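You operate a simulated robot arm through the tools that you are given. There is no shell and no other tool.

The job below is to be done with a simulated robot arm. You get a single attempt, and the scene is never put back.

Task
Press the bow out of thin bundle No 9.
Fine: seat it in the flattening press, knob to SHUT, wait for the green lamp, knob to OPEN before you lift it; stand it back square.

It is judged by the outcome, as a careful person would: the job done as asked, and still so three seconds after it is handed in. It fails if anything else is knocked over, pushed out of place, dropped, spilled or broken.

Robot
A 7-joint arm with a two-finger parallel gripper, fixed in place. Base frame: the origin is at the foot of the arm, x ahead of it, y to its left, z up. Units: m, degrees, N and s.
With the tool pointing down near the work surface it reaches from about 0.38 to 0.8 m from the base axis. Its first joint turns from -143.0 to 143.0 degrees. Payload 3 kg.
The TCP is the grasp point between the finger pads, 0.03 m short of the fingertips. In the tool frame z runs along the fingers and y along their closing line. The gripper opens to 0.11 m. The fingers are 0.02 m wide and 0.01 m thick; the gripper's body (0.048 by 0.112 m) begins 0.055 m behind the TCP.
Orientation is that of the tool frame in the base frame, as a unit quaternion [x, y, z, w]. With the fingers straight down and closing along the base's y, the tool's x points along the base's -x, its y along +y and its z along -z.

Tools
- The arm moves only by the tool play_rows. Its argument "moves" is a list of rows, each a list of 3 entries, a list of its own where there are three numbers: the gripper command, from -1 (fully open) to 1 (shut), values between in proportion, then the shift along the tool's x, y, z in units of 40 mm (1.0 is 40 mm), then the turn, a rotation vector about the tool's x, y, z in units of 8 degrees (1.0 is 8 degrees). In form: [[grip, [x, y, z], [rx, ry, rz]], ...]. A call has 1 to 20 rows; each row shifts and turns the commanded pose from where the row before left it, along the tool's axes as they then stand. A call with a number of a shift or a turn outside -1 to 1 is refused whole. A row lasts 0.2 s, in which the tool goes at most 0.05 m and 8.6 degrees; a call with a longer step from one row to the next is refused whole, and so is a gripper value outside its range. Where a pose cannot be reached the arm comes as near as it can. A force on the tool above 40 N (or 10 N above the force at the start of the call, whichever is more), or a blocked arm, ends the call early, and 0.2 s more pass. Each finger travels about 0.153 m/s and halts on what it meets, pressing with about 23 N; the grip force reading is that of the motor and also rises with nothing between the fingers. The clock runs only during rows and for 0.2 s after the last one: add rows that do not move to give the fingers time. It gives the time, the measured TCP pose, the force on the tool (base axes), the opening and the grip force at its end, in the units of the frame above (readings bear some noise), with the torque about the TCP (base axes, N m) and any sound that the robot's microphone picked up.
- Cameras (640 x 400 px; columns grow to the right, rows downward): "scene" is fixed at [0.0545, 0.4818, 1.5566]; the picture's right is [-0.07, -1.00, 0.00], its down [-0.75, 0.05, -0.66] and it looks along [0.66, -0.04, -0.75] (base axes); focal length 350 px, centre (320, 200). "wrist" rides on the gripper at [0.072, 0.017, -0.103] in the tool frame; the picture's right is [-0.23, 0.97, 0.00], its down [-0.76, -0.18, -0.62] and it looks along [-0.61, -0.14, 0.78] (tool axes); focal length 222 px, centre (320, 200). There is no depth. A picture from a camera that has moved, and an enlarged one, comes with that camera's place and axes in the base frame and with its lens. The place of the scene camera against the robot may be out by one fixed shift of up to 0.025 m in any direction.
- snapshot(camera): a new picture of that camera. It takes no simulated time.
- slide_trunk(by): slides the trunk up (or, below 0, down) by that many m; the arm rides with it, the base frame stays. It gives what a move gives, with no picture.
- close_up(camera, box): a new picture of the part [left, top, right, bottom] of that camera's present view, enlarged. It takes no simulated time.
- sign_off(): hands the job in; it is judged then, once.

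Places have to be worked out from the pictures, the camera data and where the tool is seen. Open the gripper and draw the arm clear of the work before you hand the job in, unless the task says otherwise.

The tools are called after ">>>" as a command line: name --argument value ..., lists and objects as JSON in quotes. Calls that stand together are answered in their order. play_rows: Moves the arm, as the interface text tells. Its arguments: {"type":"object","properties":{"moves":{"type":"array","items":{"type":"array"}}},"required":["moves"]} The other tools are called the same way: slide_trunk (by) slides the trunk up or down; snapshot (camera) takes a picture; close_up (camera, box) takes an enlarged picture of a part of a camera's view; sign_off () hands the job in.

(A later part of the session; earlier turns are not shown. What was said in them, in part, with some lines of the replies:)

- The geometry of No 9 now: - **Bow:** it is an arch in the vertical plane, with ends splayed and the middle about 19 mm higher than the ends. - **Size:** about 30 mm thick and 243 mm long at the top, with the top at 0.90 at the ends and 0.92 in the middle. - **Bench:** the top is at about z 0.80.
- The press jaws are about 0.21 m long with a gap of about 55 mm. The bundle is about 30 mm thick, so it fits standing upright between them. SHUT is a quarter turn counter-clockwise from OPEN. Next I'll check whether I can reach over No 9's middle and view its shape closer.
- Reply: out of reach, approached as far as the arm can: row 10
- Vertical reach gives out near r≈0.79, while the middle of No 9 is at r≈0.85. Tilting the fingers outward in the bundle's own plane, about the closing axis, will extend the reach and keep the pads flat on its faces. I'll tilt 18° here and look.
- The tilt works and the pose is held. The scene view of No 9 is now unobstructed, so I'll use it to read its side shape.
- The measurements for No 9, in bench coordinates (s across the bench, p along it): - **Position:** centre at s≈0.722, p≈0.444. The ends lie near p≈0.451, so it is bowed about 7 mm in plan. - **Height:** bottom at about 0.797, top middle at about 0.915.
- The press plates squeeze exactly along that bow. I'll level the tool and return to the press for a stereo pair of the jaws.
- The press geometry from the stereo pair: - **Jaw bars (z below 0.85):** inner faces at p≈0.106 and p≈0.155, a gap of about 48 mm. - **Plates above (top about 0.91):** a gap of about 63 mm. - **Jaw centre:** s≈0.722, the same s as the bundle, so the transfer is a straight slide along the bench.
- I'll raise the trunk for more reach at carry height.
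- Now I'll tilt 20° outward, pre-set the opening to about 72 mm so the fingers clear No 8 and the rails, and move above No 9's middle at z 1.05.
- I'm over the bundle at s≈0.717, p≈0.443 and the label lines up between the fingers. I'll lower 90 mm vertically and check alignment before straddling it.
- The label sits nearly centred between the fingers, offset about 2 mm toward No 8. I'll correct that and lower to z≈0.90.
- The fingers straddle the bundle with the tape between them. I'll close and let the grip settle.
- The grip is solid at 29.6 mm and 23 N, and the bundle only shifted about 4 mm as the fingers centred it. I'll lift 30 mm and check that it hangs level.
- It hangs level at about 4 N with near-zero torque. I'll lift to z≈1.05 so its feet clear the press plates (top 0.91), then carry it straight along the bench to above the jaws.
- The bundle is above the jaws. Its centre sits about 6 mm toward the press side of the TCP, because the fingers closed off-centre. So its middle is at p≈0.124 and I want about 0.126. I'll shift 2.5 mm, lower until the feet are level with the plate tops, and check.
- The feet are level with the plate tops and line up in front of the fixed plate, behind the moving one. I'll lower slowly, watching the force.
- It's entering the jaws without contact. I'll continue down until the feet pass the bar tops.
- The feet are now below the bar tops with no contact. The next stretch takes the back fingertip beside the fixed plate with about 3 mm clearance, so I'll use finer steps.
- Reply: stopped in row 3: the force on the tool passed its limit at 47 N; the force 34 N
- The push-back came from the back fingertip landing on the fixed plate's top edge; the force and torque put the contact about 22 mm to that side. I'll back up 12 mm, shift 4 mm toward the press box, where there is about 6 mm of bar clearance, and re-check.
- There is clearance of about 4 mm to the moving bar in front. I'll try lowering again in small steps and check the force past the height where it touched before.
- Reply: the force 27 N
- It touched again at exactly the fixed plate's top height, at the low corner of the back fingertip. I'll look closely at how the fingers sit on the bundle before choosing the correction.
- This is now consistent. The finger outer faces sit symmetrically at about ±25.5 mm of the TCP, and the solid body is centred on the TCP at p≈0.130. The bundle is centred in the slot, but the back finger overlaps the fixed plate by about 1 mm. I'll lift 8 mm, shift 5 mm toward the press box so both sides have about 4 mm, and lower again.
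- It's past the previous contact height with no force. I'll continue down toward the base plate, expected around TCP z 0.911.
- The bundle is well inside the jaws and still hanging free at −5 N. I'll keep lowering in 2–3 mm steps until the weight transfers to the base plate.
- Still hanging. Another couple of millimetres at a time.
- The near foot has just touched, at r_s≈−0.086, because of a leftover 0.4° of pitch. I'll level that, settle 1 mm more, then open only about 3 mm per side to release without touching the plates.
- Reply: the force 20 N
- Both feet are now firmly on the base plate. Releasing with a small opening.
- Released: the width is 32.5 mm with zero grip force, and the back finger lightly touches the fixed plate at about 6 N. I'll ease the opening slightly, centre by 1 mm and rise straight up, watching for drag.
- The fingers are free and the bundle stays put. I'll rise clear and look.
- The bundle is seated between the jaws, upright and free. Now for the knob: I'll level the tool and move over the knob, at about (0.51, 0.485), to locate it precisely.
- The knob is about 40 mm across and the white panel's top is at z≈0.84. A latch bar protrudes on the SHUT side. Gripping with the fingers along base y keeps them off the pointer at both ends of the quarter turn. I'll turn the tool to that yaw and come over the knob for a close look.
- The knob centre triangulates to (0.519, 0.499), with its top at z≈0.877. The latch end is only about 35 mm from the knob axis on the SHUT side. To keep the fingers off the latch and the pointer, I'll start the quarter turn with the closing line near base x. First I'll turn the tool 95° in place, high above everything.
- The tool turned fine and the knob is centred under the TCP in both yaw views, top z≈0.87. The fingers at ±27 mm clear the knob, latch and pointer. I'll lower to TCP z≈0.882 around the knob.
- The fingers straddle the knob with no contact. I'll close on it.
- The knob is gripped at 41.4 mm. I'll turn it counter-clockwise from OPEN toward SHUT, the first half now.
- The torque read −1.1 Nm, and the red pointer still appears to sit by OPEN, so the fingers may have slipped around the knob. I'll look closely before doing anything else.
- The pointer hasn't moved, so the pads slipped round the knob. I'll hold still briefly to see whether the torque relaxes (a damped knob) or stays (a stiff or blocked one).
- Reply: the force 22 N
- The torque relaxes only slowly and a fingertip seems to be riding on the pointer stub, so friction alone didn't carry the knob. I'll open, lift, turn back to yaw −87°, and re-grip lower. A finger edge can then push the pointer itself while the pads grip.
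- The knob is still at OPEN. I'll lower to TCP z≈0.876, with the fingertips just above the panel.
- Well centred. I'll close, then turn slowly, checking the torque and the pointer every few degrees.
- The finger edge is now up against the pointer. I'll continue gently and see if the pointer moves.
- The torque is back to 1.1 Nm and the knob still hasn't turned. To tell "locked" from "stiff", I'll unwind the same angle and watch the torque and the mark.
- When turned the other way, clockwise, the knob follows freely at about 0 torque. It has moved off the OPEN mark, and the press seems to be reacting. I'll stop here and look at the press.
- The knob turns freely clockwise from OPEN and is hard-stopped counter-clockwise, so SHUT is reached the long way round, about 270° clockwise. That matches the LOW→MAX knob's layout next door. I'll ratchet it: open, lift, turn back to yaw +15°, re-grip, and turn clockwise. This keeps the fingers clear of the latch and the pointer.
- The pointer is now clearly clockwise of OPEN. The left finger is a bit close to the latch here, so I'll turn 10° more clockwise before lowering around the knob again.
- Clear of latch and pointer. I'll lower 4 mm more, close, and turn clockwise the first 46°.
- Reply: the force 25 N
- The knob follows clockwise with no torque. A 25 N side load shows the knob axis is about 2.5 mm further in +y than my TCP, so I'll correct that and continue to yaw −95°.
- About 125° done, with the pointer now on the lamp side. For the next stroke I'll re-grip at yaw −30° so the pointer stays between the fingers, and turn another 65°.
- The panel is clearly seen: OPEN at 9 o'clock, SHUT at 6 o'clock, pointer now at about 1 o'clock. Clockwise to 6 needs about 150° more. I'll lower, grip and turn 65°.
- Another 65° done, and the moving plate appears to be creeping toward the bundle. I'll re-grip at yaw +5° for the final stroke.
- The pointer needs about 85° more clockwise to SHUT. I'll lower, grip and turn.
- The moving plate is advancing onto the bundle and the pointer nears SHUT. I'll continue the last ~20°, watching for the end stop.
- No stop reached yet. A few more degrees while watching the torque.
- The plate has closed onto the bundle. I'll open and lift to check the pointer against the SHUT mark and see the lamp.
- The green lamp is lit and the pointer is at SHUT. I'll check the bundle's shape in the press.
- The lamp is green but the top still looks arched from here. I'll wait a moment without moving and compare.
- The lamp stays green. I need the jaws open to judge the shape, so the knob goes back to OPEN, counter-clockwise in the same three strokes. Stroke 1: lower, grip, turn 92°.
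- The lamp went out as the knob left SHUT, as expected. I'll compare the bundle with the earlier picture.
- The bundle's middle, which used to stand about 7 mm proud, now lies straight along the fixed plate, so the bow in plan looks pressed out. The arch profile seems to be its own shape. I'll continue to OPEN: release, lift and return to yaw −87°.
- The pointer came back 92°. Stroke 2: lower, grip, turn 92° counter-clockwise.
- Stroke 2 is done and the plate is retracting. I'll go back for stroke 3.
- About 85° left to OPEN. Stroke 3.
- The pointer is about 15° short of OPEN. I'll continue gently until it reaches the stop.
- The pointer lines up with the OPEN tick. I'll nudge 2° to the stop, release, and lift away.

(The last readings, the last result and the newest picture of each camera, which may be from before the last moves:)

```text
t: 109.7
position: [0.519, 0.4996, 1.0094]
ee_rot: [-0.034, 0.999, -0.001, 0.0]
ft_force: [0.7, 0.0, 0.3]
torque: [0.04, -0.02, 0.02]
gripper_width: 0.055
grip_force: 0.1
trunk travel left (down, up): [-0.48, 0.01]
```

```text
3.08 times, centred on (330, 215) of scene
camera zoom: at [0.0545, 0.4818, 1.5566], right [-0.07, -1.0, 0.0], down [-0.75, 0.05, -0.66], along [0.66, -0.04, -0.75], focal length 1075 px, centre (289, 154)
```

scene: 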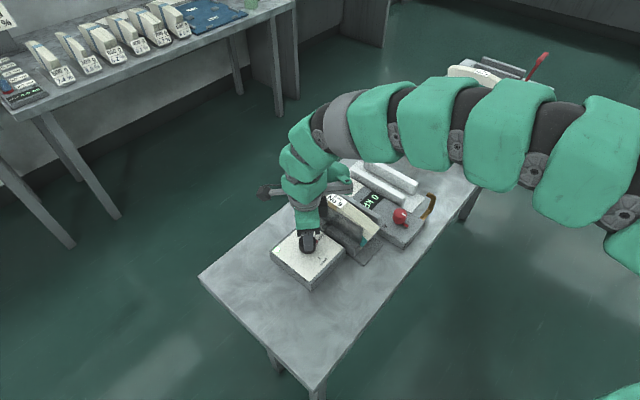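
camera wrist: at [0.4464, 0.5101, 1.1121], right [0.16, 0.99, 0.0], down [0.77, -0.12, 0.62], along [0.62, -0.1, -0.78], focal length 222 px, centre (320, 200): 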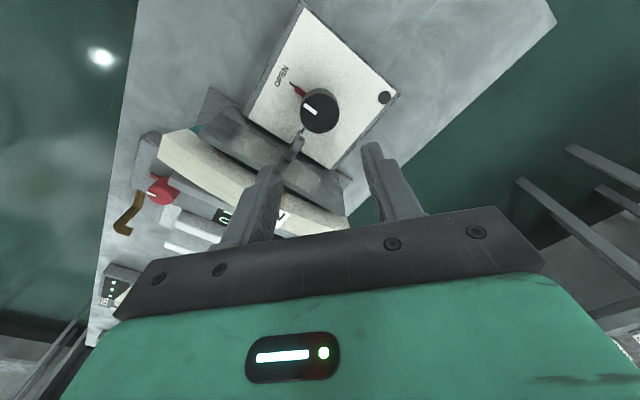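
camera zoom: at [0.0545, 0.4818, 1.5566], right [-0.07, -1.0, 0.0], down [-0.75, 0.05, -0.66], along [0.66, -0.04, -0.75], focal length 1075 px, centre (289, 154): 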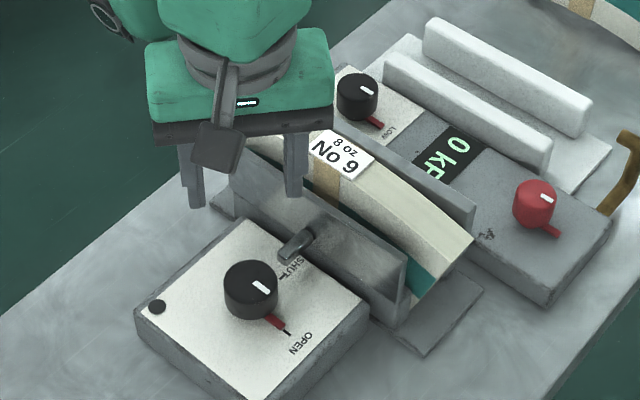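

The press is open and the knob is at OPEN. I'll move to a view from above, at the same viewpoint as my earlier jaw survey, to measure the bundle's shape and where it now stands.

>>> play_rows --moves '[[0.0, [0, 0, -0.5], [0, 0, -0.854]], [0.0, [0, 0, -0.5], [0, 0, -0.854]], [0.0, [0, 0, 0], [0, 0, -0.854]], [0.0, [0, 0, 0], [0, 0, -0.854]], [0.0, [0, 0, 0], [0, 0, -0.854]], [0.0, [0, 0, 0], [0, 0, -0.854]], [0.0, [0.62, -0.42, 0], [0, 0, 0]], [0.0, [0.62, -0.42, 0], [0, 0, 0]], [0.0, [0.62, -0.42, 0], [0, 0, 0]], [0.0, [0.62, -0.42, 0], [0, 0, 0]], [0.0, [0.62, -0.42, 0], [0, 0, 0]], [0.0, [0, 0, 0], [0, 0, 0]]]'

>>> snapshot --camera "wrist"

>>> close_up --camera "wrist" --box '[240, 80, 400, 240]'

```text
t: 112.3
position: [0.4899, 0.3533, 1.0495]
ee_rot: [-0.381, 0.925, -0.001, 0.0]
ft_force: [-0.4, -0.5, -0.1]
torque: [-0.01, -0.03, 0.01]
gripper_width: 0.0549
grip_force: 0.0
trunk travel left (down, up): [-0.48, 0.01]
```

```text
taken
camera wrist: at [0.4278, 0.3123, 1.1518], right [-0.53, 0.85, 0.0], down [0.66, 0.41, 0.62], along [0.53, 0.33, -0.78], focal length 222 px, centre (320, 200)
```

wrist: 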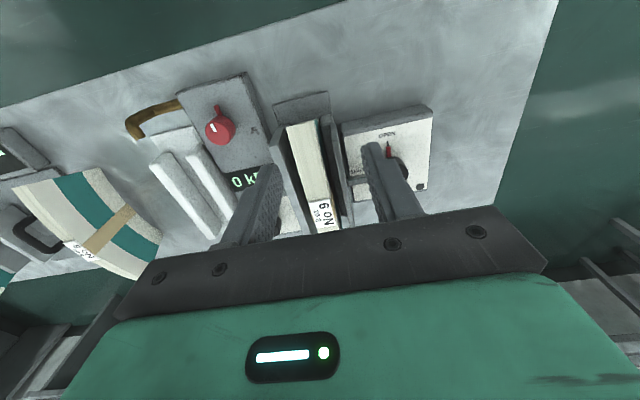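

```text
2.50 times, centred on (320, 160) of wrist
camera zoom: at [0.4278, 0.3123, 1.1518], right [-0.53, 0.85, 0.0], down [0.66, 0.41, 0.62], along [0.53, 0.33, -0.78], focal length 555 px, centre (320, 300)
```

zoom: 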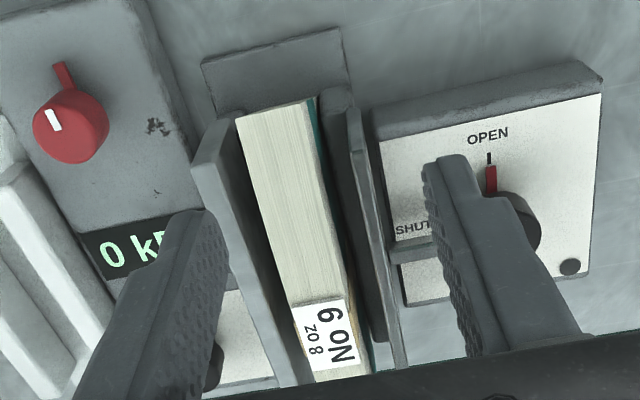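

I'll zoom further on the top edges to see whether they are straight now.

>>> close_up --camera "wrist" --box '[270, 105, 350, 165]'

>>> close_up --camera "wrist" --box '[275, 155, 355, 235]'

```text
6.67 times, centred on (310, 135) of wrist
camera zoom: at [0.4278, 0.3123, 1.1518], right [-0.53, 0.85, 0.0], down [0.66, 0.41, 0.62], along [0.53, 0.33, -0.78], focal length 1481 px, centre (387, 633)
```

zoom: 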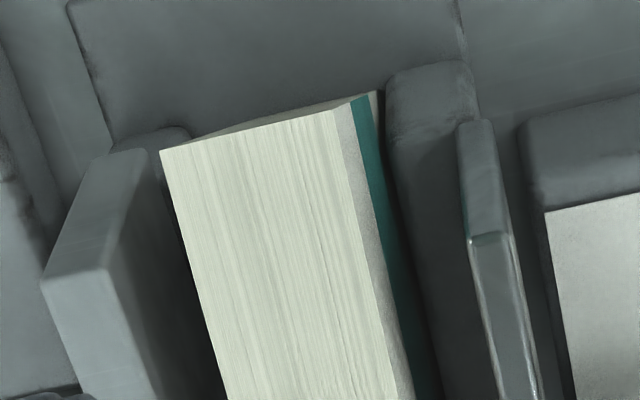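

```text
5.00 times, centred on (315, 195) of wrist
camera zoom: at [0.4278, 0.3123, 1.1518], right [-0.53, 0.85, 0.0], down [0.66, 0.41, 0.62], along [0.53, 0.33, -0.78], focal length 1111 px, centre (345, 225)
```

zoom: 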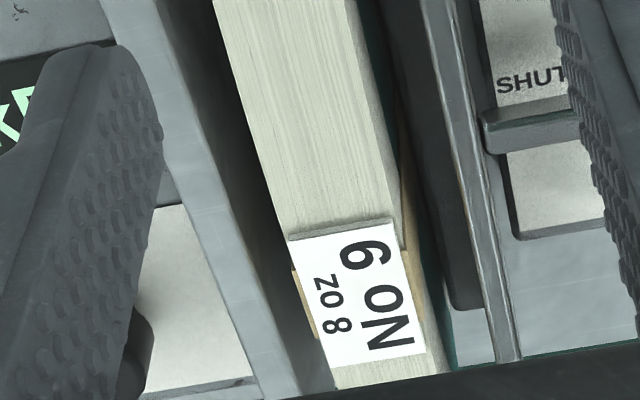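

The bundle is straight in plan now: near end at p≈0.122, middle at p≈0.124, where before the middle stood 7 mm off. It hasn't shifted in the press, and the jaws are open with room for the fingers. I'll set up the same tilted pose I left it in, with a narrow opening, above the bundle.

>>> play_rows --moves '[[0.41, [0, 0, 0], [0, -0.8333, 0]], [0.41, [0, 0, 0], [0, -0.8333, 0]], [0.41, [0, 0, 0], [0, -0.8334, 0]], [0.41, [-0.5505, -0.133, 0.3065], [0, 0, 0]], [0.41, [-0.5505, -0.133, 0.3065], [0, 0, 0]], [0.41, [-0.5505, -0.133, 0.3065], [0, 0, 0]], [0.41, [-0.5505, -0.133, 0.3065], [0, 0, 0]], [0.41, [-0.5505, -0.133, 0.3065], [0, 0, 0]], [0.41, [0, 0, 0], [0, 0, 0]]]'

>>> play_rows --moves '[[0.41, [0, 0, 0], [0, 0, 0]]]'

>>> play_rows --moves '[[0.41, [0, 0, 0], [0, 0, 0]]]'

>>> snapshot --camera "wrist"

>>> close_up --camera "wrist" --box '[220, 0, 420, 180]'

>>> close_up --camera "scene" --box '[280, 150, 400, 250]'

```text
t: 114.3
position: [0.5975, 0.4214, 1.0296]
ee_rot: [-0.376, 0.91, 0.065, 0.161]
ft_force: [0.4, -0.3, 1.9]
torque: [0.01, -0.01, -0.04]
gripper_width: 0.0327
grip_force: 0.0
trunk travel left (down, up): [-0.48, 0.01]
```

```text
t: 114.7
position: [0.5971, 0.4226, 1.029]
ee_rot: [-0.375, 0.91, 0.066, 0.161]
ft_force: [1.0, -0.4, 0.3]
torque: [-0.06, 0.01, 0.01]
gripper_width: 0.0327
grip_force: 0.1
trunk travel left (down, up): [-0.48, 0.01]
```

```text
t: 115.1
position: [0.5971, 0.4224, 1.0286]
ee_rot: [-0.376, 0.91, 0.065, 0.161]
ft_force: [-0.4, -0.3, 0.0]
torque: [-0.02, 0.0, 0.01]
gripper_width: 0.0324
grip_force: 0.0
trunk travel left (down, up): [-0.48, 0.01]
```

```text
taken
camera wrist: at [0.5125, 0.3607, 1.1014], right [-0.54, 0.84, 0.08], down [0.48, 0.23, 0.85], along [0.69, 0.49, -0.53], focal length 222 px, centre (320, 200)
```

wrist: 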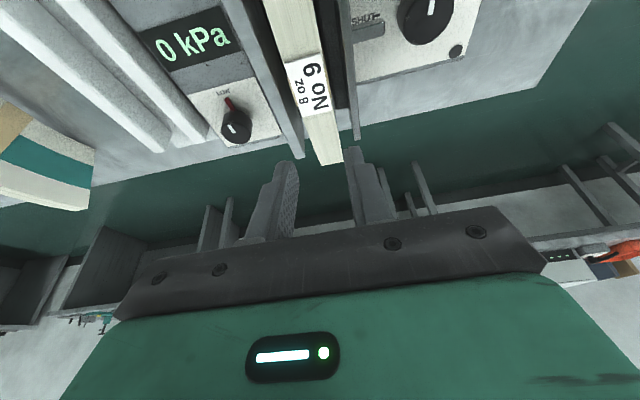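

```text
2.22 times, centred on (320, 90) of wrist
camera zoom: at [0.5125, 0.3607, 1.1014], right [-0.54, 0.84, 0.08], down [0.48, 0.23, 0.85], along [0.69, 0.49, -0.53], focal length 494 px, centre (320, 444)
```

zoom: 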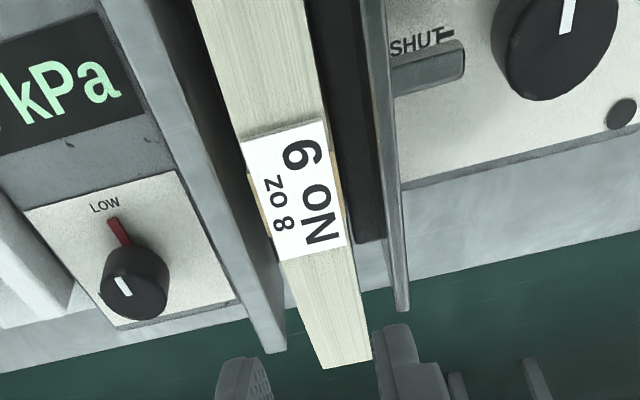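

```text
4.00 times, centred on (340, 200) of scene
camera zoom: at [0.0545, 0.4818, 1.5566], right [-0.07, -1.0, 0.0], down [-0.75, 0.05, -0.66], along [0.66, -0.04, -0.75], focal length 1398 px, centre (240, 200)
```

zoom: 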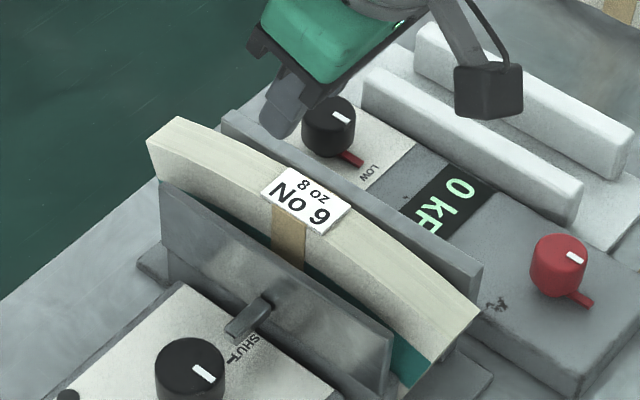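

All three stations along its length now read p≈0.122–0.1245, so it's straight. The TCP is over it at p≈0.123. I'll lower toward it with the 32.5 mm opening, checking as the fingertips reach its top.

>>> play_rows --moves '[[0.41, [0.171, 0, 0.4699], [0, 0, 0]], [0.41, [0.171, 0, 0.4699], [0, 0, 0]], [0.41, [0.171, 0, 0.4699], [0, 0, 0]], [0.41, [0.0855, 0, 0.235], [0, 0, 0]], [0.41, [0, 0, 0], [0, 0, 0]]]'

>>> snapshot --camera "wrist"

>>> close_up --camera "wrist" --box '[240, 80, 400, 240]'

>>> close_up --camera "scene" --box '[300, 150, 380, 220]'

```text
t: 116.3
position: [0.5977, 0.4226, 0.9584]
ee_rot: [-0.375, 0.911, 0.065, 0.16]
ft_force: [-0.5, -0.2, 0.3]
torque: [-0.01, 0.01, 0.02]
gripper_width: 0.0325
grip_force: 0.0
trunk travel left (down, up): [-0.48, 0.01]
```

```text
taken
camera wrist: at [0.5127, 0.3601, 1.0308], right [-0.54, 0.84, 0.08], down [0.48, 0.23, 0.85], along [0.69, 0.49, -0.53], focal length 222 px, centre (320, 200)
```

wrist: 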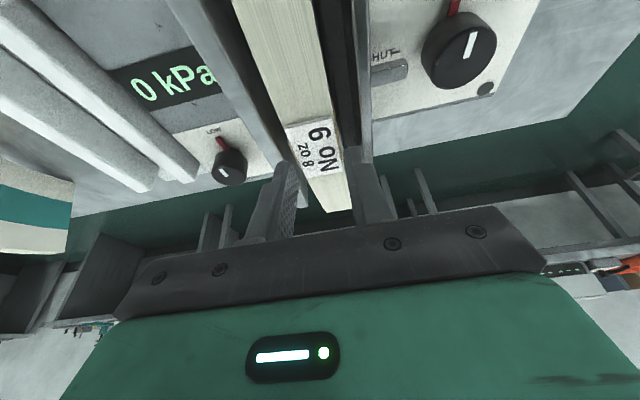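

```text
2.50 times, centred on (320, 160) of wrist
camera zoom: at [0.5127, 0.3601, 1.0308], right [-0.54, 0.84, 0.08], down [0.48, 0.23, 0.85], along [0.69, 0.49, -0.53], focal length 555 px, centre (320, 300)
```

zoom: 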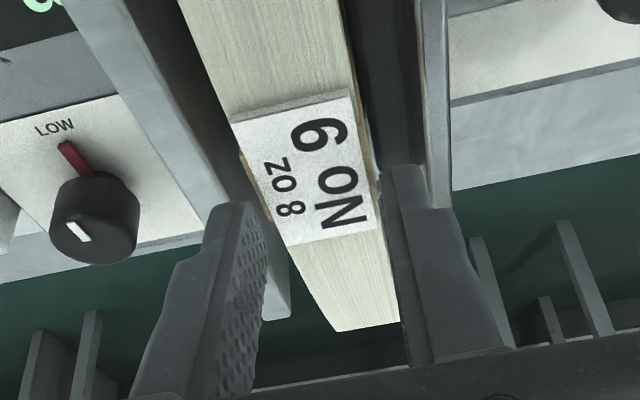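

```text
5.71 times, centred on (340, 185) of scene
camera zoom: at [0.0545, 0.4818, 1.5566], right [-0.07, -1.0, 0.0], down [-0.75, 0.05, -0.66], along [0.66, -0.04, -0.75], focal length 1997 px, centre (206, 286)
```

zoom: 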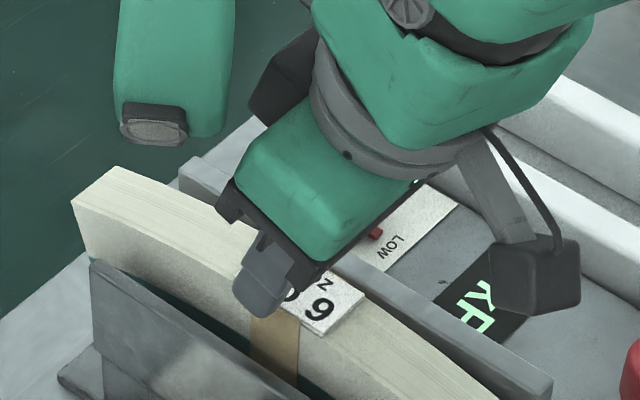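

The fingertips are just above the label and the bundle reads about 1 mm toward the fixed plate from centre. I'll nudge 0.5 mm that way and lower in small steps, checking the force.

>>> play_rows --moves '[[0.41, [0.0342, -0.0125, 0.094], [0, 0, 0]], [0.41, [0.0342, 0, 0.094], [0, 0, 0]], [0.41, [0.0342, 0, 0.094], [0, 0, 0]], [0.41, [0, 0, 0], [0, 0, 0]]]'

>>> play_rows --moves '[[0.41, [0.0342, 0, 0.094], [0, 0, 0]], [0.41, [0.0342, 0, 0.094], [0, 0, 0]], [0.41, [0, 0, 0], [0, 0, 0]]]'

```text
t: 117.3
position: [0.5972, 0.4213, 0.9471]
ee_rot: [-0.375, 0.911, 0.065, 0.16]
ft_force: [-0.6, -0.8, -0.1]
torque: [0.02, 0.01, -0.02]
gripper_width: 0.0326
grip_force: 0.1
trunk travel left (down, up): [-0.48, 0.01]
```

```text
t: 118.1
position: [0.599, 0.4216, 0.9392]
ee_rot: [-0.376, 0.91, 0.065, 0.161]
ft_force: [0.4, 0.2, 0.8]
torque: [-0.03, -0.01, 0.0]
gripper_width: 0.0324
grip_force: 0.1
trunk travel left (down, up): [-0.48, 0.01]
```

No contact as the tips pass the bundle's top edge. I'll continue past the plate top.

>>> play_rows --moves '[[0.41, [0.0342, 0, 0.094], [0, 0, 0]], [0.41, [0.0342, 0, 0.094], [0, 0, 0]], [0.41, [0, 0, 0], [0, 0, 0]]]'

>>> play_rows --moves '[[0.41, [0.0342, 0, 0.094], [0, 0, 0]], [0.41, [0.0342, 0, 0.094], [0, 0, 0]], [0.41, [0, 0, 0], [0, 0, 0]]]'

>>> close_up --camera "wrist" --box '[240, 80, 400, 240]'

```text
t: 118.9
position: [0.5973, 0.4221, 0.9317]
ee_rot: [-0.376, 0.91, 0.066, 0.16]
ft_force: [-0.3, 0.3, 0.0]
torque: [-0.01, 0.01, 0.02]
gripper_width: 0.0327
grip_force: 0.0
trunk travel left (down, up): [-0.48, 0.01]
```

```text
t: 119.7
position: [0.5972, 0.4211, 0.9221]
ee_rot: [-0.376, 0.91, 0.066, 0.161]
ft_force: [-0.3, 0.5, -0.5]
torque: [-0.01, 0.02, -0.04]
gripper_width: 0.0326
grip_force: 0.0
trunk travel left (down, up): [-0.48, 0.01]
```

```text
2.50 times, centred on (320, 160) of wrist
camera zoom: at [0.5134, 0.359, 0.9946], right [-0.54, 0.84, 0.08], down [0.48, 0.23, 0.85], along [0.69, 0.49, -0.53], focal length 555 px, centre (320, 300)
```

zoom: 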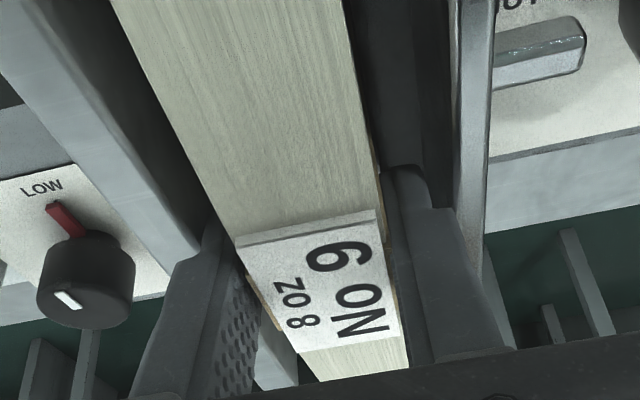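

Both fingers are sliding down alongside the bundle with zero force. The last 14 mm brings me to the original grip height.

>>> play_rows --moves '[[0.41, [0.0428, 0, 0.1175], [0, 0, 0]], [0.41, [0.0428, 0, 0.1175], [0, 0, 0]], [0.41, [0.0342, 0, 0.094], [0, 0, 0]], [0.41, [0, 0, 0], [0, 0, 0]]]'

>>> play_rows --moves '[[1, [0, 0, 0], [0, 0, 0]], [1, [0, 0, 0], [0, 0, 0]], [1, [0, 0, 0], [0, 0, 0]]]'

>>> snapshot --camera "wrist"

```text
t: 120.6
position: [0.6001, 0.4206, 0.9138]
ee_rot: [-0.377, 0.909, 0.067, 0.166]
ft_force: [-7.3, -4.5, 21.8]
torque: [-0.58, -0.23, -0.27]
gripper_width: 0.0322
grip_force: 0.2
trunk travel left (down, up): [-0.48, 0.01]
stopped in row 4: the force on the tool passed its limit at 43 N (the readings are from after the stop); the commanded pose is now the measured one
```

```text
t: 121.4
position: [0.5994, 0.4205, 0.9139]
ee_rot: [-0.376, 0.909, 0.066, 0.166]
ft_force: [4.9, -5.3, 32.1]
torque: [-0.93, -0.37, 0.03]
gripper_width: 0.0299
grip_force: 22.8
trunk travel left (down, up): [-0.48, 0.01]
```

```text
taken
camera wrist: at [0.5145, 0.3593, 0.9854], right [-0.54, 0.84, 0.08], down [0.47, 0.22, 0.85], along [0.7, 0.49, -0.52], focal length 222 px, centre (320, 200)
```

wrist: 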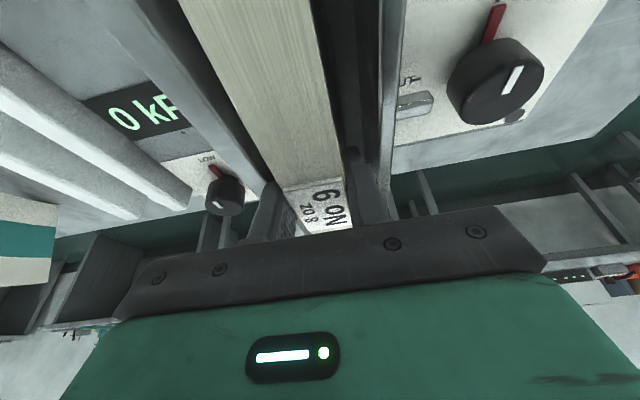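

The back finger's shoulder touched the fixed plate at z≈0.914, about 6 mm short of the old grip height. The gripper has closed on the bundle properly at 29.9 mm and 23 N, still with about 37 mm of overlap, which is plenty. I'll ease up slowly and check that it comes with me.

>>> play_rows --moves '[[1, [-0.0342, 0, -0.094], [0, 0, 0]], [1, [-0.0342, 0, -0.094], [0, 0, 0]], [1, [0, 0, 0], [0, 0, 0]]]'

>>> close_up --camera "scene" --box '[280, 150, 400, 250]'

```text
t: 122.2
position: [0.599, 0.4231, 0.9204]
ee_rot: [-0.375, 0.91, 0.065, 0.163]
ft_force: [-0.2, 0.9, -5.0]
torque: [0.01, 0.0, 0.03]
gripper_width: 0.0299
grip_force: 22.9
trunk travel left (down, up): [-0.48, 0.01]
```

```text
4.00 times, centred on (340, 200) of scene
camera zoom: at [0.0545, 0.4818, 1.5566], right [-0.07, -1.0, 0.0], down [-0.75, 0.05, -0.66], along [0.66, -0.04, -0.75], focal length 1398 px, centre (240, 200)
```

zoom: 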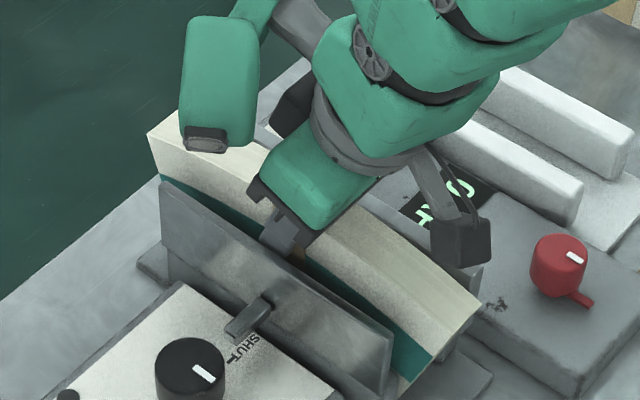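

The bundle is hanging at −5 N with no torque. I'll lift straight up out of the jaws.

>>> play_rows --moves '[[1, [-0.0855, 0, -0.235], [0, 0, 0]], [1, [-0.0855, 0, -0.235], [0, 0, 0]], [1, [-0.0855, 0, -0.235], [0, 0, 0]], [1, [0, 0, 0], [0, 0, 0]]]'

>>> play_rows --moves '[[1, [-0.171, 0, -0.4699], [0, 0, 0]], [1, [-0.171, 0, -0.4699], [0, 0, 0]], [1, [-0.171, 0, -0.4699], [0, 0, 0]], [1, [-0.171, 0, -0.4699], [0, 0, 0]], [1, [-0.171, 0, -0.4699], [0, 0, 0]], [1, [0, 0, 0], [0, 0, 0]]]'

>>> snapshot --camera "wrist"

>>> close_up --camera "scene" --box '[270, 110, 410, 240]'

```text
t: 123.2
position: [0.5992, 0.4232, 0.9487]
ee_rot: [-0.376, 0.91, 0.066, 0.163]
ft_force: [0.2, -0.5, -4.4]
torque: [0.0, 0.0, 0.0]
gripper_width: 0.0298
grip_force: 22.9
trunk travel left (down, up): [-0.48, 0.01]
```

```text
t: 124.6
position: [0.598, 0.4221, 1.0504]
ee_rot: [-0.376, 0.91, 0.066, 0.164]
ft_force: [0.2, -0.6, -4.2]
torque: [-0.03, 0.0, -0.03]
gripper_width: 0.0301
grip_force: 23.0
trunk travel left (down, up): [-0.48, 0.01]
```

```text
taken
camera wrist: at [0.5129, 0.3599, 1.121], right [-0.54, 0.84, 0.08], down [0.48, 0.23, 0.85], along [0.7, 0.49, -0.52], focal length 222 px, centre (320, 200)
```

wrist: 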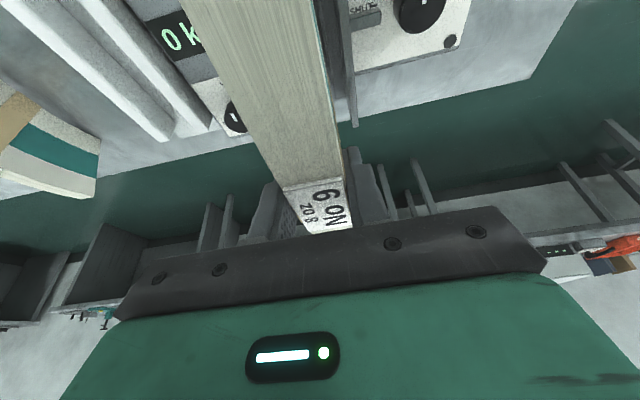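

```text
3.08 times, centred on (340, 175) of scene
camera zoom: at [0.0545, 0.4818, 1.5566], right [-0.07, -1.0, 0.0], down [-0.75, 0.05, -0.66], along [0.66, -0.04, -0.75], focal length 1075 px, centre (258, 277)
```

zoom: 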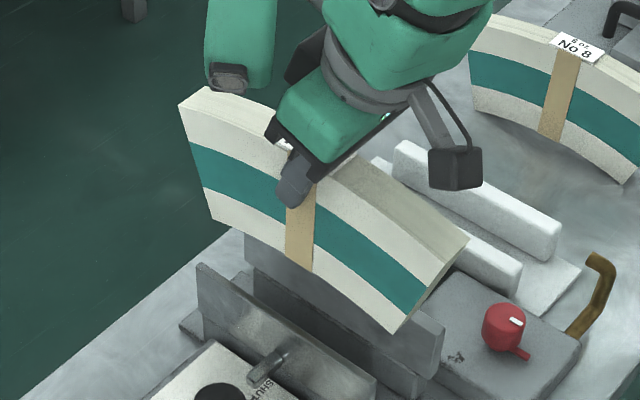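

The bundle is out of the press and holding steady. I'll carry it back along the bench at this height to its original spot. That is p≈0.451 for the body centre, since my first grip had shifted it about 4 mm, with the same s.

>>> play_rows --moves '[[1, [0, -0.4, 0], [0, 0, 0]], [1, [0, -0.8, 0], [0, 0, 0]], [1, [0, -0.8, 0], [0, 0, 0]], [1, [0, -0.8, 0], [0, 0, 0]], [1, [0, -0.8, 0], [0, 0, 0]], [1, [0, -0.8, 0], [0, 0, 0]], [1, [0, -0.8, 0], [0, 0, 0]], [1, [0, -0.8, 0], [0, 0, 0]], [1, [0, -0.8, 0], [0, 0, 0]], [1, [0.047, -0.8, 0], [0, 0, 0]], [1, [0, -0.5575, 0], [0, 0, 0]], [1, [0, 0, 0], [0, 0, 0]], [1, [0, 0, 0], [0, 0, 0]]]'

>>> snapshot --camera "wrist"

>>> snapshot --camera "scene"

>>> close_up --camera "scene" --box '[360, 70, 490, 190]'

```text
t: 127.4
position: [0.8274, 0.189, 1.0499]
ee_rot: [-0.375, 0.91, 0.067, 0.164]
ft_force: [0.8, -0.6, -4.5]
torque: [0.03, -0.02, 0.04]
gripper_width: 0.0298
grip_force: 23.1
trunk travel left (down, up): [-0.48, 0.01]
```

```text
taken
camera wrist: at [0.7432, 0.1267, 1.1217], right [-0.54, 0.84, 0.08], down [0.48, 0.23, 0.85], along [0.7, 0.49, -0.52], focal length 222 px, centre (320, 200)
```

wrist: 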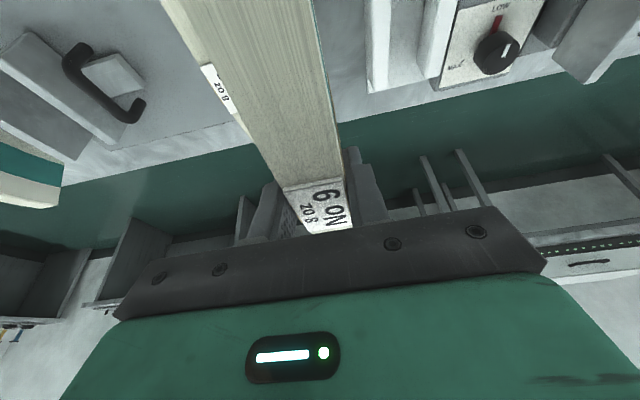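

```text
taken
```

scene: 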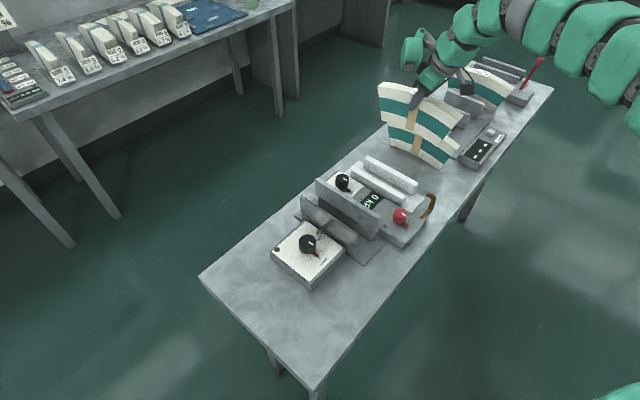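

```text
3.33 times, centred on (425, 130) of scene
camera zoom: at [0.0545, 0.4818, 1.5566], right [-0.07, -1.0, 0.0], down [-0.75, 0.05, -0.66], along [0.66, -0.04, -0.75], focal length 1165 px, centre (-30, 433)
```

zoom: 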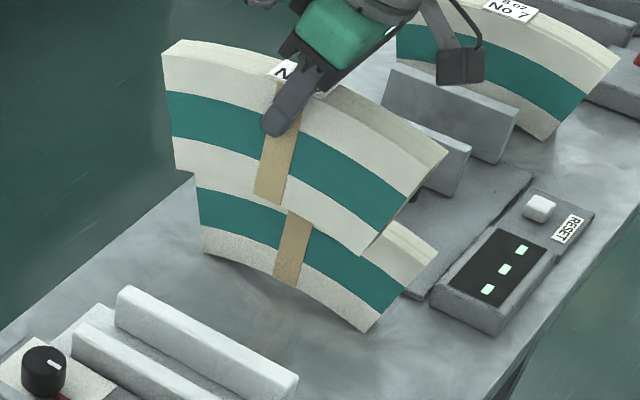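

I'm over the original spot (s≈0.719, p≈0.451). I'll lower toward the bench in stages.

>>> play_rows --moves '[[1, [0.2565, 0, 0.7048], [0, 0, 0]], [1, [0.2565, 0, 0.7048], [0, 0, 0]], [1, [0.2565, 0, 0.7048], [0, 0, 0]], [1, [0.2138, 0, 0.5874], [0, 0, 0]], [1, [0, 0, 0], [0, 0, 0]], [1, [0, 0, 0], [0, 0, 0]]]'

>>> snapshot --camera "wrist"

>>> close_up --camera "scene" --box '[360, 90, 480, 190]'

```text
t: 128.8
position: [0.8275, 0.1896, 0.9329]
ee_rot: [-0.375, 0.91, 0.066, 0.164]
ft_force: [0.1, 0.2, -4.8]
torque: [0.01, 0.03, -0.01]
gripper_width: 0.0301
grip_force: 23.4
trunk travel left (down, up): [-0.48, 0.01]
```

```text
taken
camera wrist: at [0.7426, 0.1269, 1.0056], right [-0.54, 0.84, 0.08], down [0.48, 0.23, 0.85], along [0.7, 0.49, -0.52], focal length 222 px, centre (320, 200)
```

wrist: 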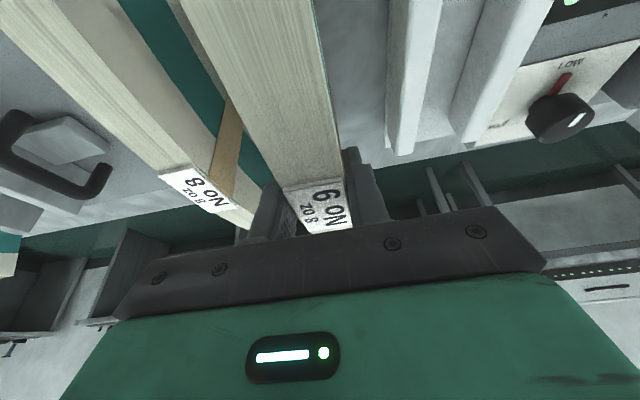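

```text
4.00 times, centred on (420, 140) of scene
camera zoom: at [0.0545, 0.4818, 1.5566], right [-0.07, -1.0, 0.0], down [-0.75, 0.05, -0.66], along [0.66, -0.04, -0.75], focal length 1398 px, centre (-80, 440)
```

zoom: 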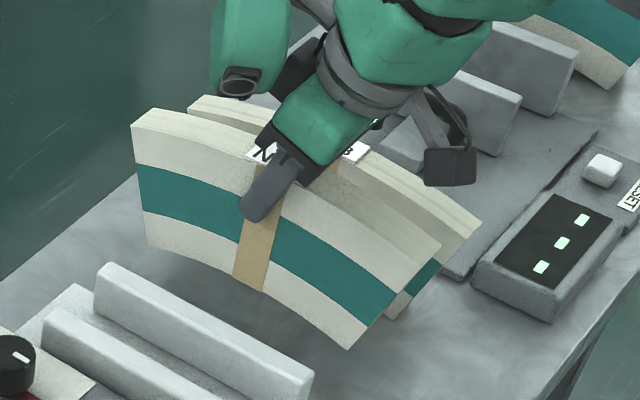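

Clear of No 8 and the rails. I'll lower the last ~25 mm in small steps until the feet touch.

>>> play_rows --moves '[[1, [0.0855, 0, 0.235], [0, 0, 0]], [1, [0.0684, 0, 0.188], [0, 0, 0]], [1, [0, 0, 0], [0, 0, 0]], [1, [0, 0, 0], [0, 0, 0]]]'

>>> play_rows --moves '[[1, [0.0214, 0, 0.0588], [0, 0, 0]], [1, [0, 0, 0], [0, 0, 0]]]'

```text
t: 129.8
position: [0.828, 0.1892, 0.9161]
ee_rot: [-0.376, 0.91, 0.066, 0.164]
ft_force: [-0.1, -0.5, -4.9]
torque: [-0.01, 0.01, 0.0]
gripper_width: 0.0299
grip_force: 23.1
trunk travel left (down, up): [-0.48, 0.01]
```

```text
t: 130.4
position: [0.8284, 0.1894, 0.9132]
ee_rot: [-0.375, 0.91, 0.065, 0.164]
ft_force: [0.1, 0.8, -3.9]
torque: [-0.05, 0.01, -0.01]
gripper_width: 0.0301
grip_force: 23.2
trunk travel left (down, up): [-0.48, 0.01]
```

Still hanging. I'll continue in 2 mm steps.

>>> play_rows --moves '[[1, [0.0171, 0, 0.047], [0, 0, 0]], [1, [0, 0, 0], [0, 0, 0]]]'

>>> play_rows --moves '[[1, [0.0171, 0, 0.047], [0, 0, 0]], [1, [0, 0, 0], [0, 0, 0]]]'

```text
t: 131.0
position: [0.8285, 0.1892, 0.9134]
ee_rot: [-0.376, 0.91, 0.066, 0.164]
ft_force: [0.7, -0.2, -4.3]
torque: [-0.01, -0.03, 0.04]
gripper_width: 0.0298
grip_force: 23.0
trunk travel left (down, up): [-0.48, 0.01]
```

```text
t: 131.6
position: [0.8284, 0.1887, 0.9111]
ee_rot: [-0.375, 0.91, 0.065, 0.164]
ft_force: [0.0, -1.3, -4.3]
torque: [-0.02, -0.01, 0.0]
gripper_width: 0.0299
grip_force: 23.3
trunk travel left (down, up): [-0.48, 0.01]
```

>>> play_rows --moves '[[1, [0.0171, 0, 0.047], [0, 0, 0]], [1, [0, 0, 0], [0, 0, 0]]]'

>>> play_rows --moves '[[1, [0.0128, 0, 0.0353], [0, 0, 0]], [1, [0, 0, 0], [0, 0, 0]]]'

```text
t: 132.2
position: [0.8292, 0.1896, 0.9077]
ee_rot: [-0.376, 0.91, 0.067, 0.163]
ft_force: [-0.8, -0.8, -4.0]
torque: [0.0, 0.03, 0.04]
gripper_width: 0.0298
grip_force: 23.3
trunk travel left (down, up): [-0.48, 0.01]
```

```text
t: 132.8
position: [0.8295, 0.1892, 0.9074]
ee_rot: [-0.376, 0.91, 0.065, 0.164]
ft_force: [0.3, 0.5, -3.7]
torque: [0.06, 0.01, 0.02]
gripper_width: 0.0298
grip_force: 22.8
trunk travel left (down, up): [-0.48, 0.01]
```

Not yet touching. I'll continue in 1.5 mm steps.

>>> play_rows --moves '[[1, [0.0128, 0, 0.0353], [0, 0, 0]], [1, [0, 0, 0], [0, 0, 0]]]'

>>> play_rows --moves '[[1, [0.0128, 0, 0.0353], [0, 0, 0]], [1, [0, 0, 0], [0, 0, 0]]]'

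```text
t: 133.4
position: [0.8293, 0.1892, 0.907]
ee_rot: [-0.376, 0.91, 0.065, 0.164]
ft_force: [1.1, -0.9, 5.8]
torque: [-0.49, 0.5, 0.1]
gripper_width: 0.0299
grip_force: 23.5
trunk travel left (down, up): [-0.48, 0.01]
```

```text
t: 134.0
position: [0.8294, 0.189, 0.905]
ee_rot: [-0.375, 0.91, 0.066, 0.166]
ft_force: [4.5, 0.0, 17.9]
torque: [-0.28, 0.18, 0.02]
gripper_width: 0.03
grip_force: 22.8
trunk travel left (down, up): [-0.48, 0.01]
```

Both feet are on the bench with a net push of about 20 N. I'll relax 1 mm and open the fingers to release it.

>>> play_rows --moves '[[1, [-0.0085, 0, -0.0235], [0, 0, 0]], [1, [0, 0, 0], [0, 0, 0]], [0.3, [0, 0, 0], [0, 0, 0]], [0.1, [0, 0, 0], [0, 0, 0]], [-0.1, [0, 0, 0], [0, 0, 0]], [-0.1, [0, 0, 0], [0, 0, 0]]]'

>>> snapshot --camera "wrist"

>>> close_up --camera "scene" --box '[360, 90, 480, 190]'

```text
t: 135.4
position: [0.8284, 0.188, 0.905]
ee_rot: [-0.376, 0.91, 0.066, 0.164]
ft_force: [0.9, -0.4, -0.7]
torque: [0.01, -0.02, 0.0]
gripper_width: 0.0604
grip_force: 0.0
trunk travel left (down, up): [-0.48, 0.01]
```

```text
taken
camera wrist: at [0.743, 0.1275, 0.9766], right [-0.54, 0.84, 0.08], down [0.48, 0.23, 0.85], along [0.7, 0.49, -0.52], focal length 222 px, centre (320, 200)
```

wrist: 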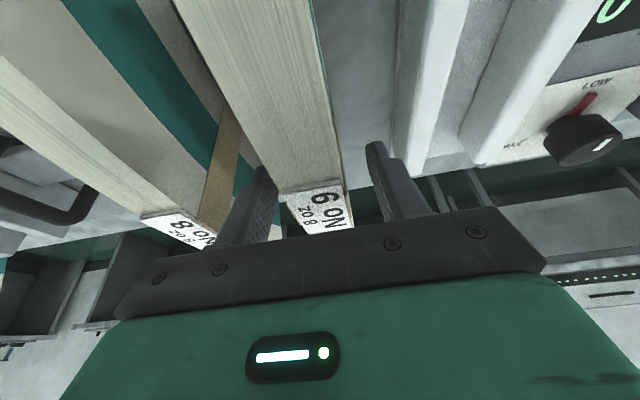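

```text
4.00 times, centred on (420, 140) of scene
camera zoom: at [0.0545, 0.4818, 1.5566], right [-0.07, -1.0, 0.0], down [-0.75, 0.05, -0.66], along [0.66, -0.04, -0.75], focal length 1398 px, centre (-80, 440)
```

zoom: 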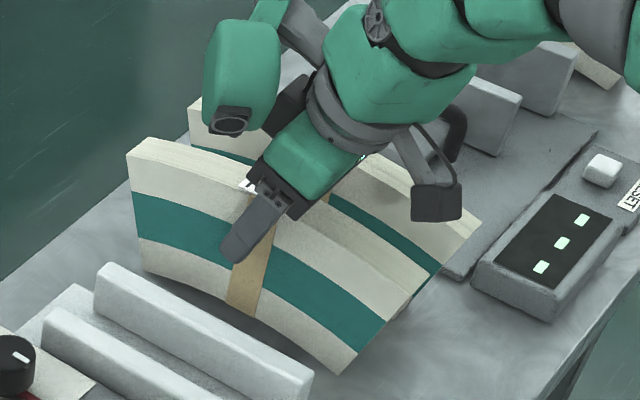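

It stands on its own with the fingers clear on both sides. I'll rise straight up and inspect.

>>> play_rows --moves '[[-0.1, [-0.0855, 0, -0.235], [0, 0, 0]], [-0.1, [-0.171, 0, -0.4699], [0, 0, 0]], [-0.1, [-0.2565, 0, -0.7048], [0, 0, 0]], [-0.1, [-0.2565, 0, -0.7048], [0, 0, 0]], [-0.1, [-0.2565, 0, -0.7048], [0, 0, 0]], [-0.1, [-0.171, 0, -0.4699], [0, 0, 0]], [-0.1, [0, 0, 0], [0, 0, 0]]]'

>>> snapshot --camera "wrist"

>>> close_up --camera "scene" --box '[360, 100, 480, 190]'

>>> close_up --camera "wrist" --box '[200, 0, 360, 160]'

```text
t: 137.0
position: [0.8276, 0.1911, 1.0447]
ee_rot: [-0.376, 0.91, 0.065, 0.163]
ft_force: [-0.9, -0.2, 0.0]
torque: [0.02, 0.02, -0.01]
gripper_width: 0.0604
grip_force: 0.0
trunk travel left (down, up): [-0.48, 0.01]
```

```text
taken
camera wrist: at [0.7428, 0.1277, 1.1169], right [-0.54, 0.84, 0.08], down [0.48, 0.23, 0.85], along [0.7, 0.49, -0.52], focal length 222 px, centre (320, 200)
```

wrist: 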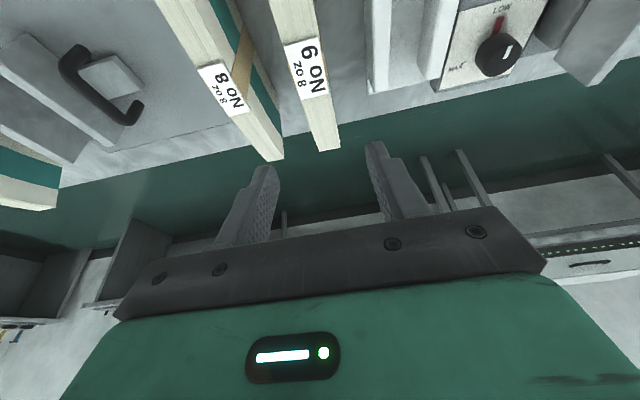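

```text
4.44 times, centred on (420, 145) of scene
camera zoom: at [0.0545, 0.4818, 1.5566], right [-0.07, -1.0, 0.0], down [-0.75, 0.05, -0.66], along [0.66, -0.04, -0.75], focal length 1553 px, centre (-124, 444)
```

zoom: 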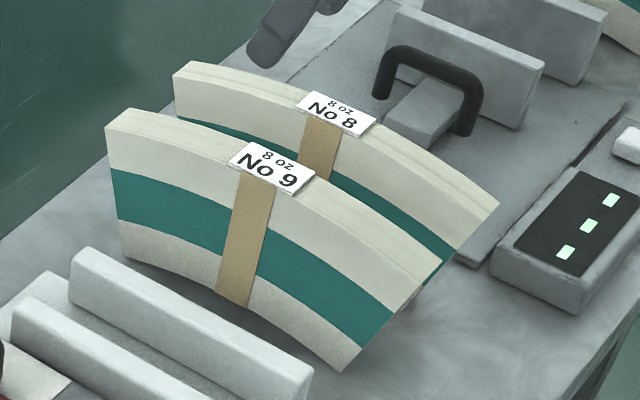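

```text
2.50 times, centred on (280, 80) of wrist
camera zoom: at [0.7428, 0.1277, 1.1169], right [-0.54, 0.84, 0.08], down [0.48, 0.23, 0.85], along [0.7, 0.49, -0.52], focal length 555 px, centre (420, 500)
```

zoom: 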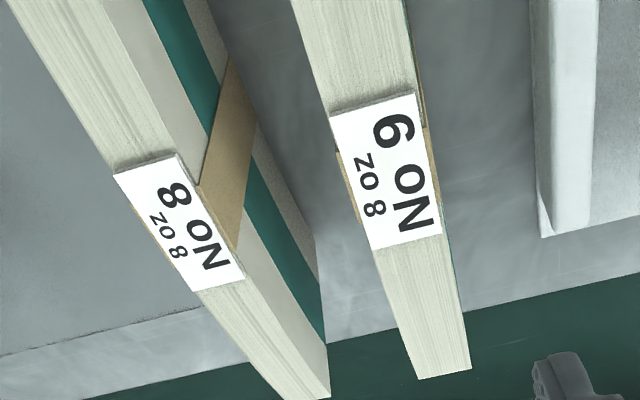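

No 9 is standing back in place. From this view its far end, label and mid-length all read p≈0.452, so it's straight and square to the bench. I'll zoom on both ends in the scene view to confirm its shape and footing.

>>> close_up --camera "scene" --box '[405, 140, 460, 190]'

>>> close_up --camera "scene" --box '[365, 115, 420, 165]'

>>> snapshot --camera "scene"

```text
8.00 times, centred on (432, 165) of scene
camera zoom: at [0.0545, 0.4818, 1.5566], right [-0.07, -1.0, 0.0], down [-0.75, 0.05, -0.66], along [0.66, -0.04, -0.75], focal length 2796 px, centre (-580, 480)
```

zoom: 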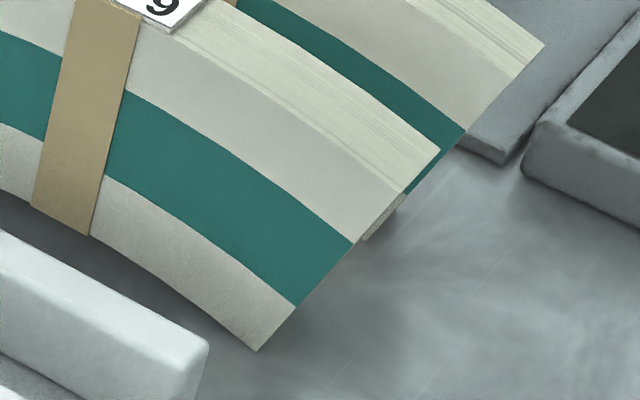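

```text
8.00 times, centred on (392, 140) of scene
camera zoom: at [0.0545, 0.4818, 1.5566], right [-0.07, -1.0, 0.0], down [-0.75, 0.05, -0.66], along [0.66, -0.04, -0.75], focal length 2796 px, centre (-260, 680)
```

zoom: 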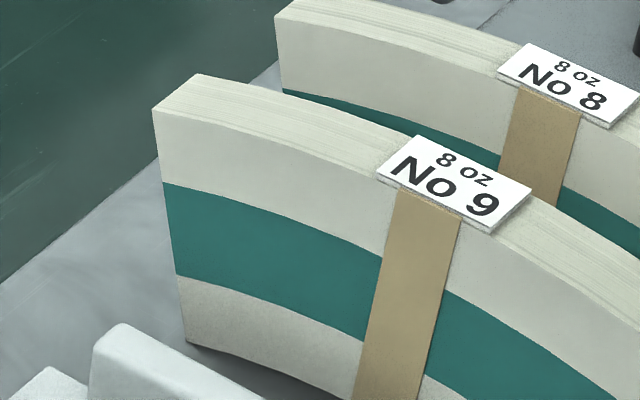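

```text
taken
```

scene: 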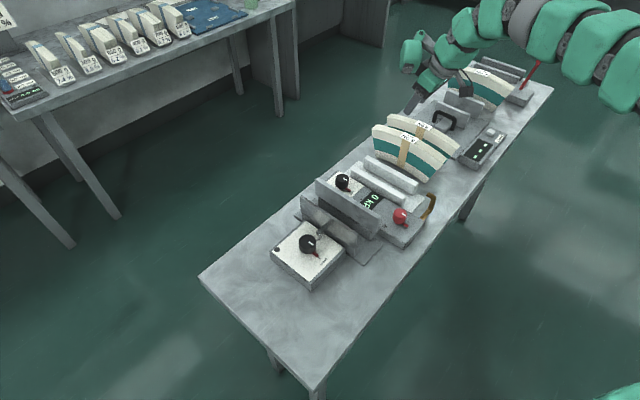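

The near-end corners match the original footprint to within a few millimetres, and only the middle has moved back into line. The knob is at OPEN and the rest looks untouched. I'll draw the arm up and back clear of the bench and open the gripper.

>>> play_rows --moves '[[-0.1, [0.61, 0, -0.758], [0, 0, 0]], [-0.1, [0.61, 0, -0.758], [0, 0, 0]], [-0.1, [0.61, 0, -0.758], [0, 0, 0]], [-1, [0.61, 0, -0.758], [0, 0, 0]], [-1, [0.61, 0, -0.758], [0, 0, 0]], [-1, [0.61, 0, -0.758], [0, 0, 0]], [-1, [0, 0, 0], [0, 0.8333, 0]], [-1, [0, 0, 0], [0, 0.8333, 0]], [-1, [0, 0, 0], [0, 0.8334, 0]], [-1, [0, 0, 0], [0, 0, 0]]]'

>>> snapshot --camera "scene"

>>> close_up --camera "scene" --box '[260, 100, 480, 300]'

>>> snapshot --camera "wrist"

```text
t: 139.2
position: [0.6846, 0.0474, 1.1646]
ee_rot: [-0.381, 0.925, -0.001, 0.002]
ft_force: [-0.1, 0.3, 0.4]
torque: [0.01, 0.0, -0.02]
gripper_width: 0.1099
grip_force: 0.2
trunk travel left (down, up): [-0.48, 0.01]
```

```text
taken
```

scene: 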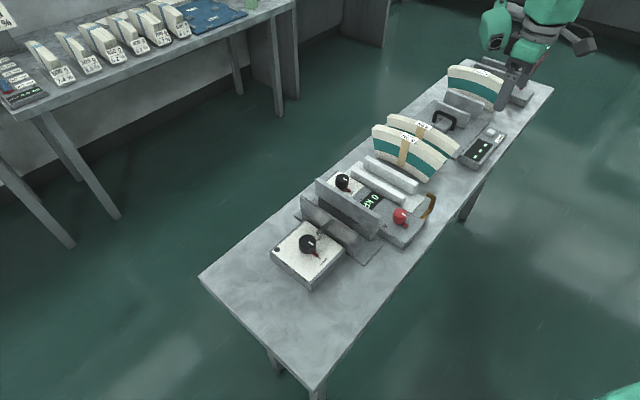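

```text
2.00 times, centred on (370, 200) of scene
camera zoom: at [0.0545, 0.4818, 1.5566], right [-0.07, -1.0, 0.0], down [-0.75, 0.05, -0.66], along [0.66, -0.04, -0.75], focal length 699 px, centre (220, 200)
```

zoom: 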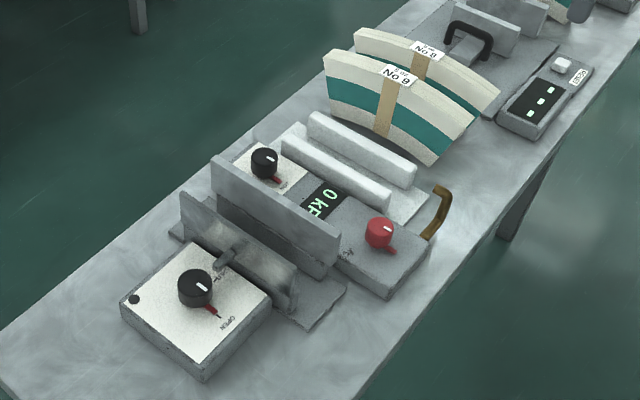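

```text
taken
camera wrist: at [0.6216, 0.0079, 1.268], right [-0.53, 0.85, 0.0], down [0.66, 0.41, 0.63], along [0.53, 0.33, -0.78], focal length 222 px, centre (320, 200)
```

wrist: 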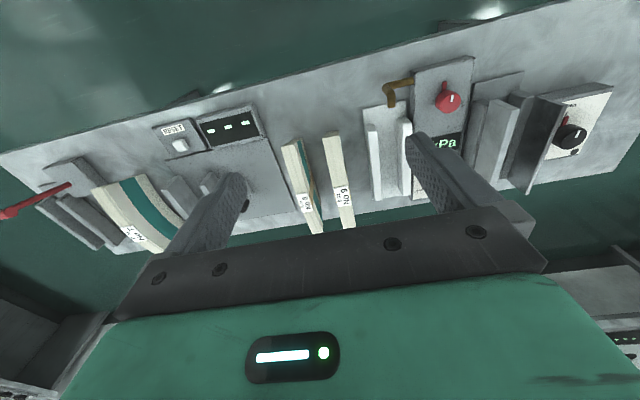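

The bench matches the starting picture apart from No 9's straightened line. One last comparison of No 9 with the untouched, still-bowed No 8 from above.

>>> close_up --camera "wrist" --box '[270, 125, 370, 240]'

>>> close_up --camera "wrist" --box '[310, 125, 370, 175]'

```text
3.48 times, centred on (320, 182) of wrist
camera zoom: at [0.6216, 0.0079, 1.268], right [-0.53, 0.85, 0.0], down [0.66, 0.41, 0.63], along [0.53, 0.33, -0.78], focal length 773 px, centre (320, 261)
```

zoom: 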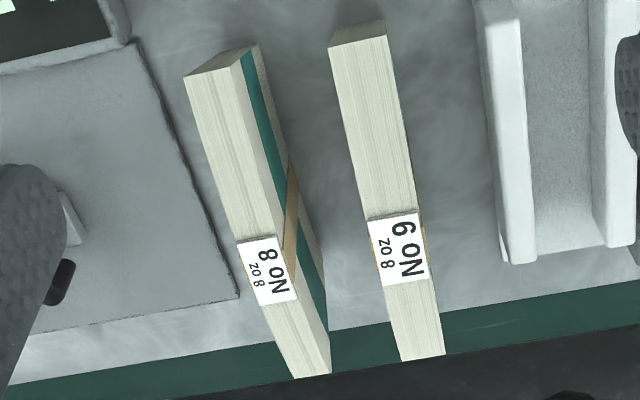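

```text
8.00 times, centred on (340, 150) of wrist
camera zoom: at [0.6216, 0.0079, 1.268], right [-0.53, 0.85, 0.0], down [0.66, 0.41, 0.63], along [0.53, 0.33, -0.78], focal length 1777 px, centre (160, 600)
```

zoom: 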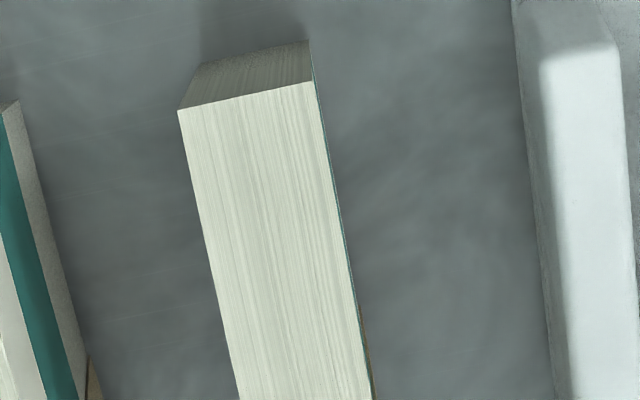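

The job looks complete:
- **Bundle No 9:** pressed straight under the green lamp, and standing back square in its place.
- **Press:** knob at OPEN, jaws open.
- **Everything else:** undisturbed.
- **Arm:** gripper open and clear of the bench.

I'm handing it in.

>>> sign_off

```text
The job is handed in.
```

Bundle No 9 has been pressed and is standing back in its place on the bench; I've handed the job in.

- **Pressing:** I seated it upright in the flattening press and turned the knob to SHUT. The green lamp lit, and I set the knob back to OPEN before lifting.
- **Turning the knob:** it only goes clockwise from OPEN, the long way round. A first try counter-clockwise met the stop and the fingers slipped; I saw no damage.
- **Shape:** before pressing, its middle stood about 7 mm out of line with its ends. It now measures straight to within about a millimetre. Its arched profile is unchanged. No 8 has the same arch, so I took it to be the bundle's own shape rather than the bow.
- **Position:** it stands within a few millimetres of where it started, square to the bench.
- **Contact:** a finger touched the press's fixed plate three times, stopping the arm at just over 40 N twice. I saw no sign that anything moved.

Nothing else on the bench looks disturbed. The press is open, the gripper is open, and the arm is clear. I left the trunk 0.08 m higher than it started.
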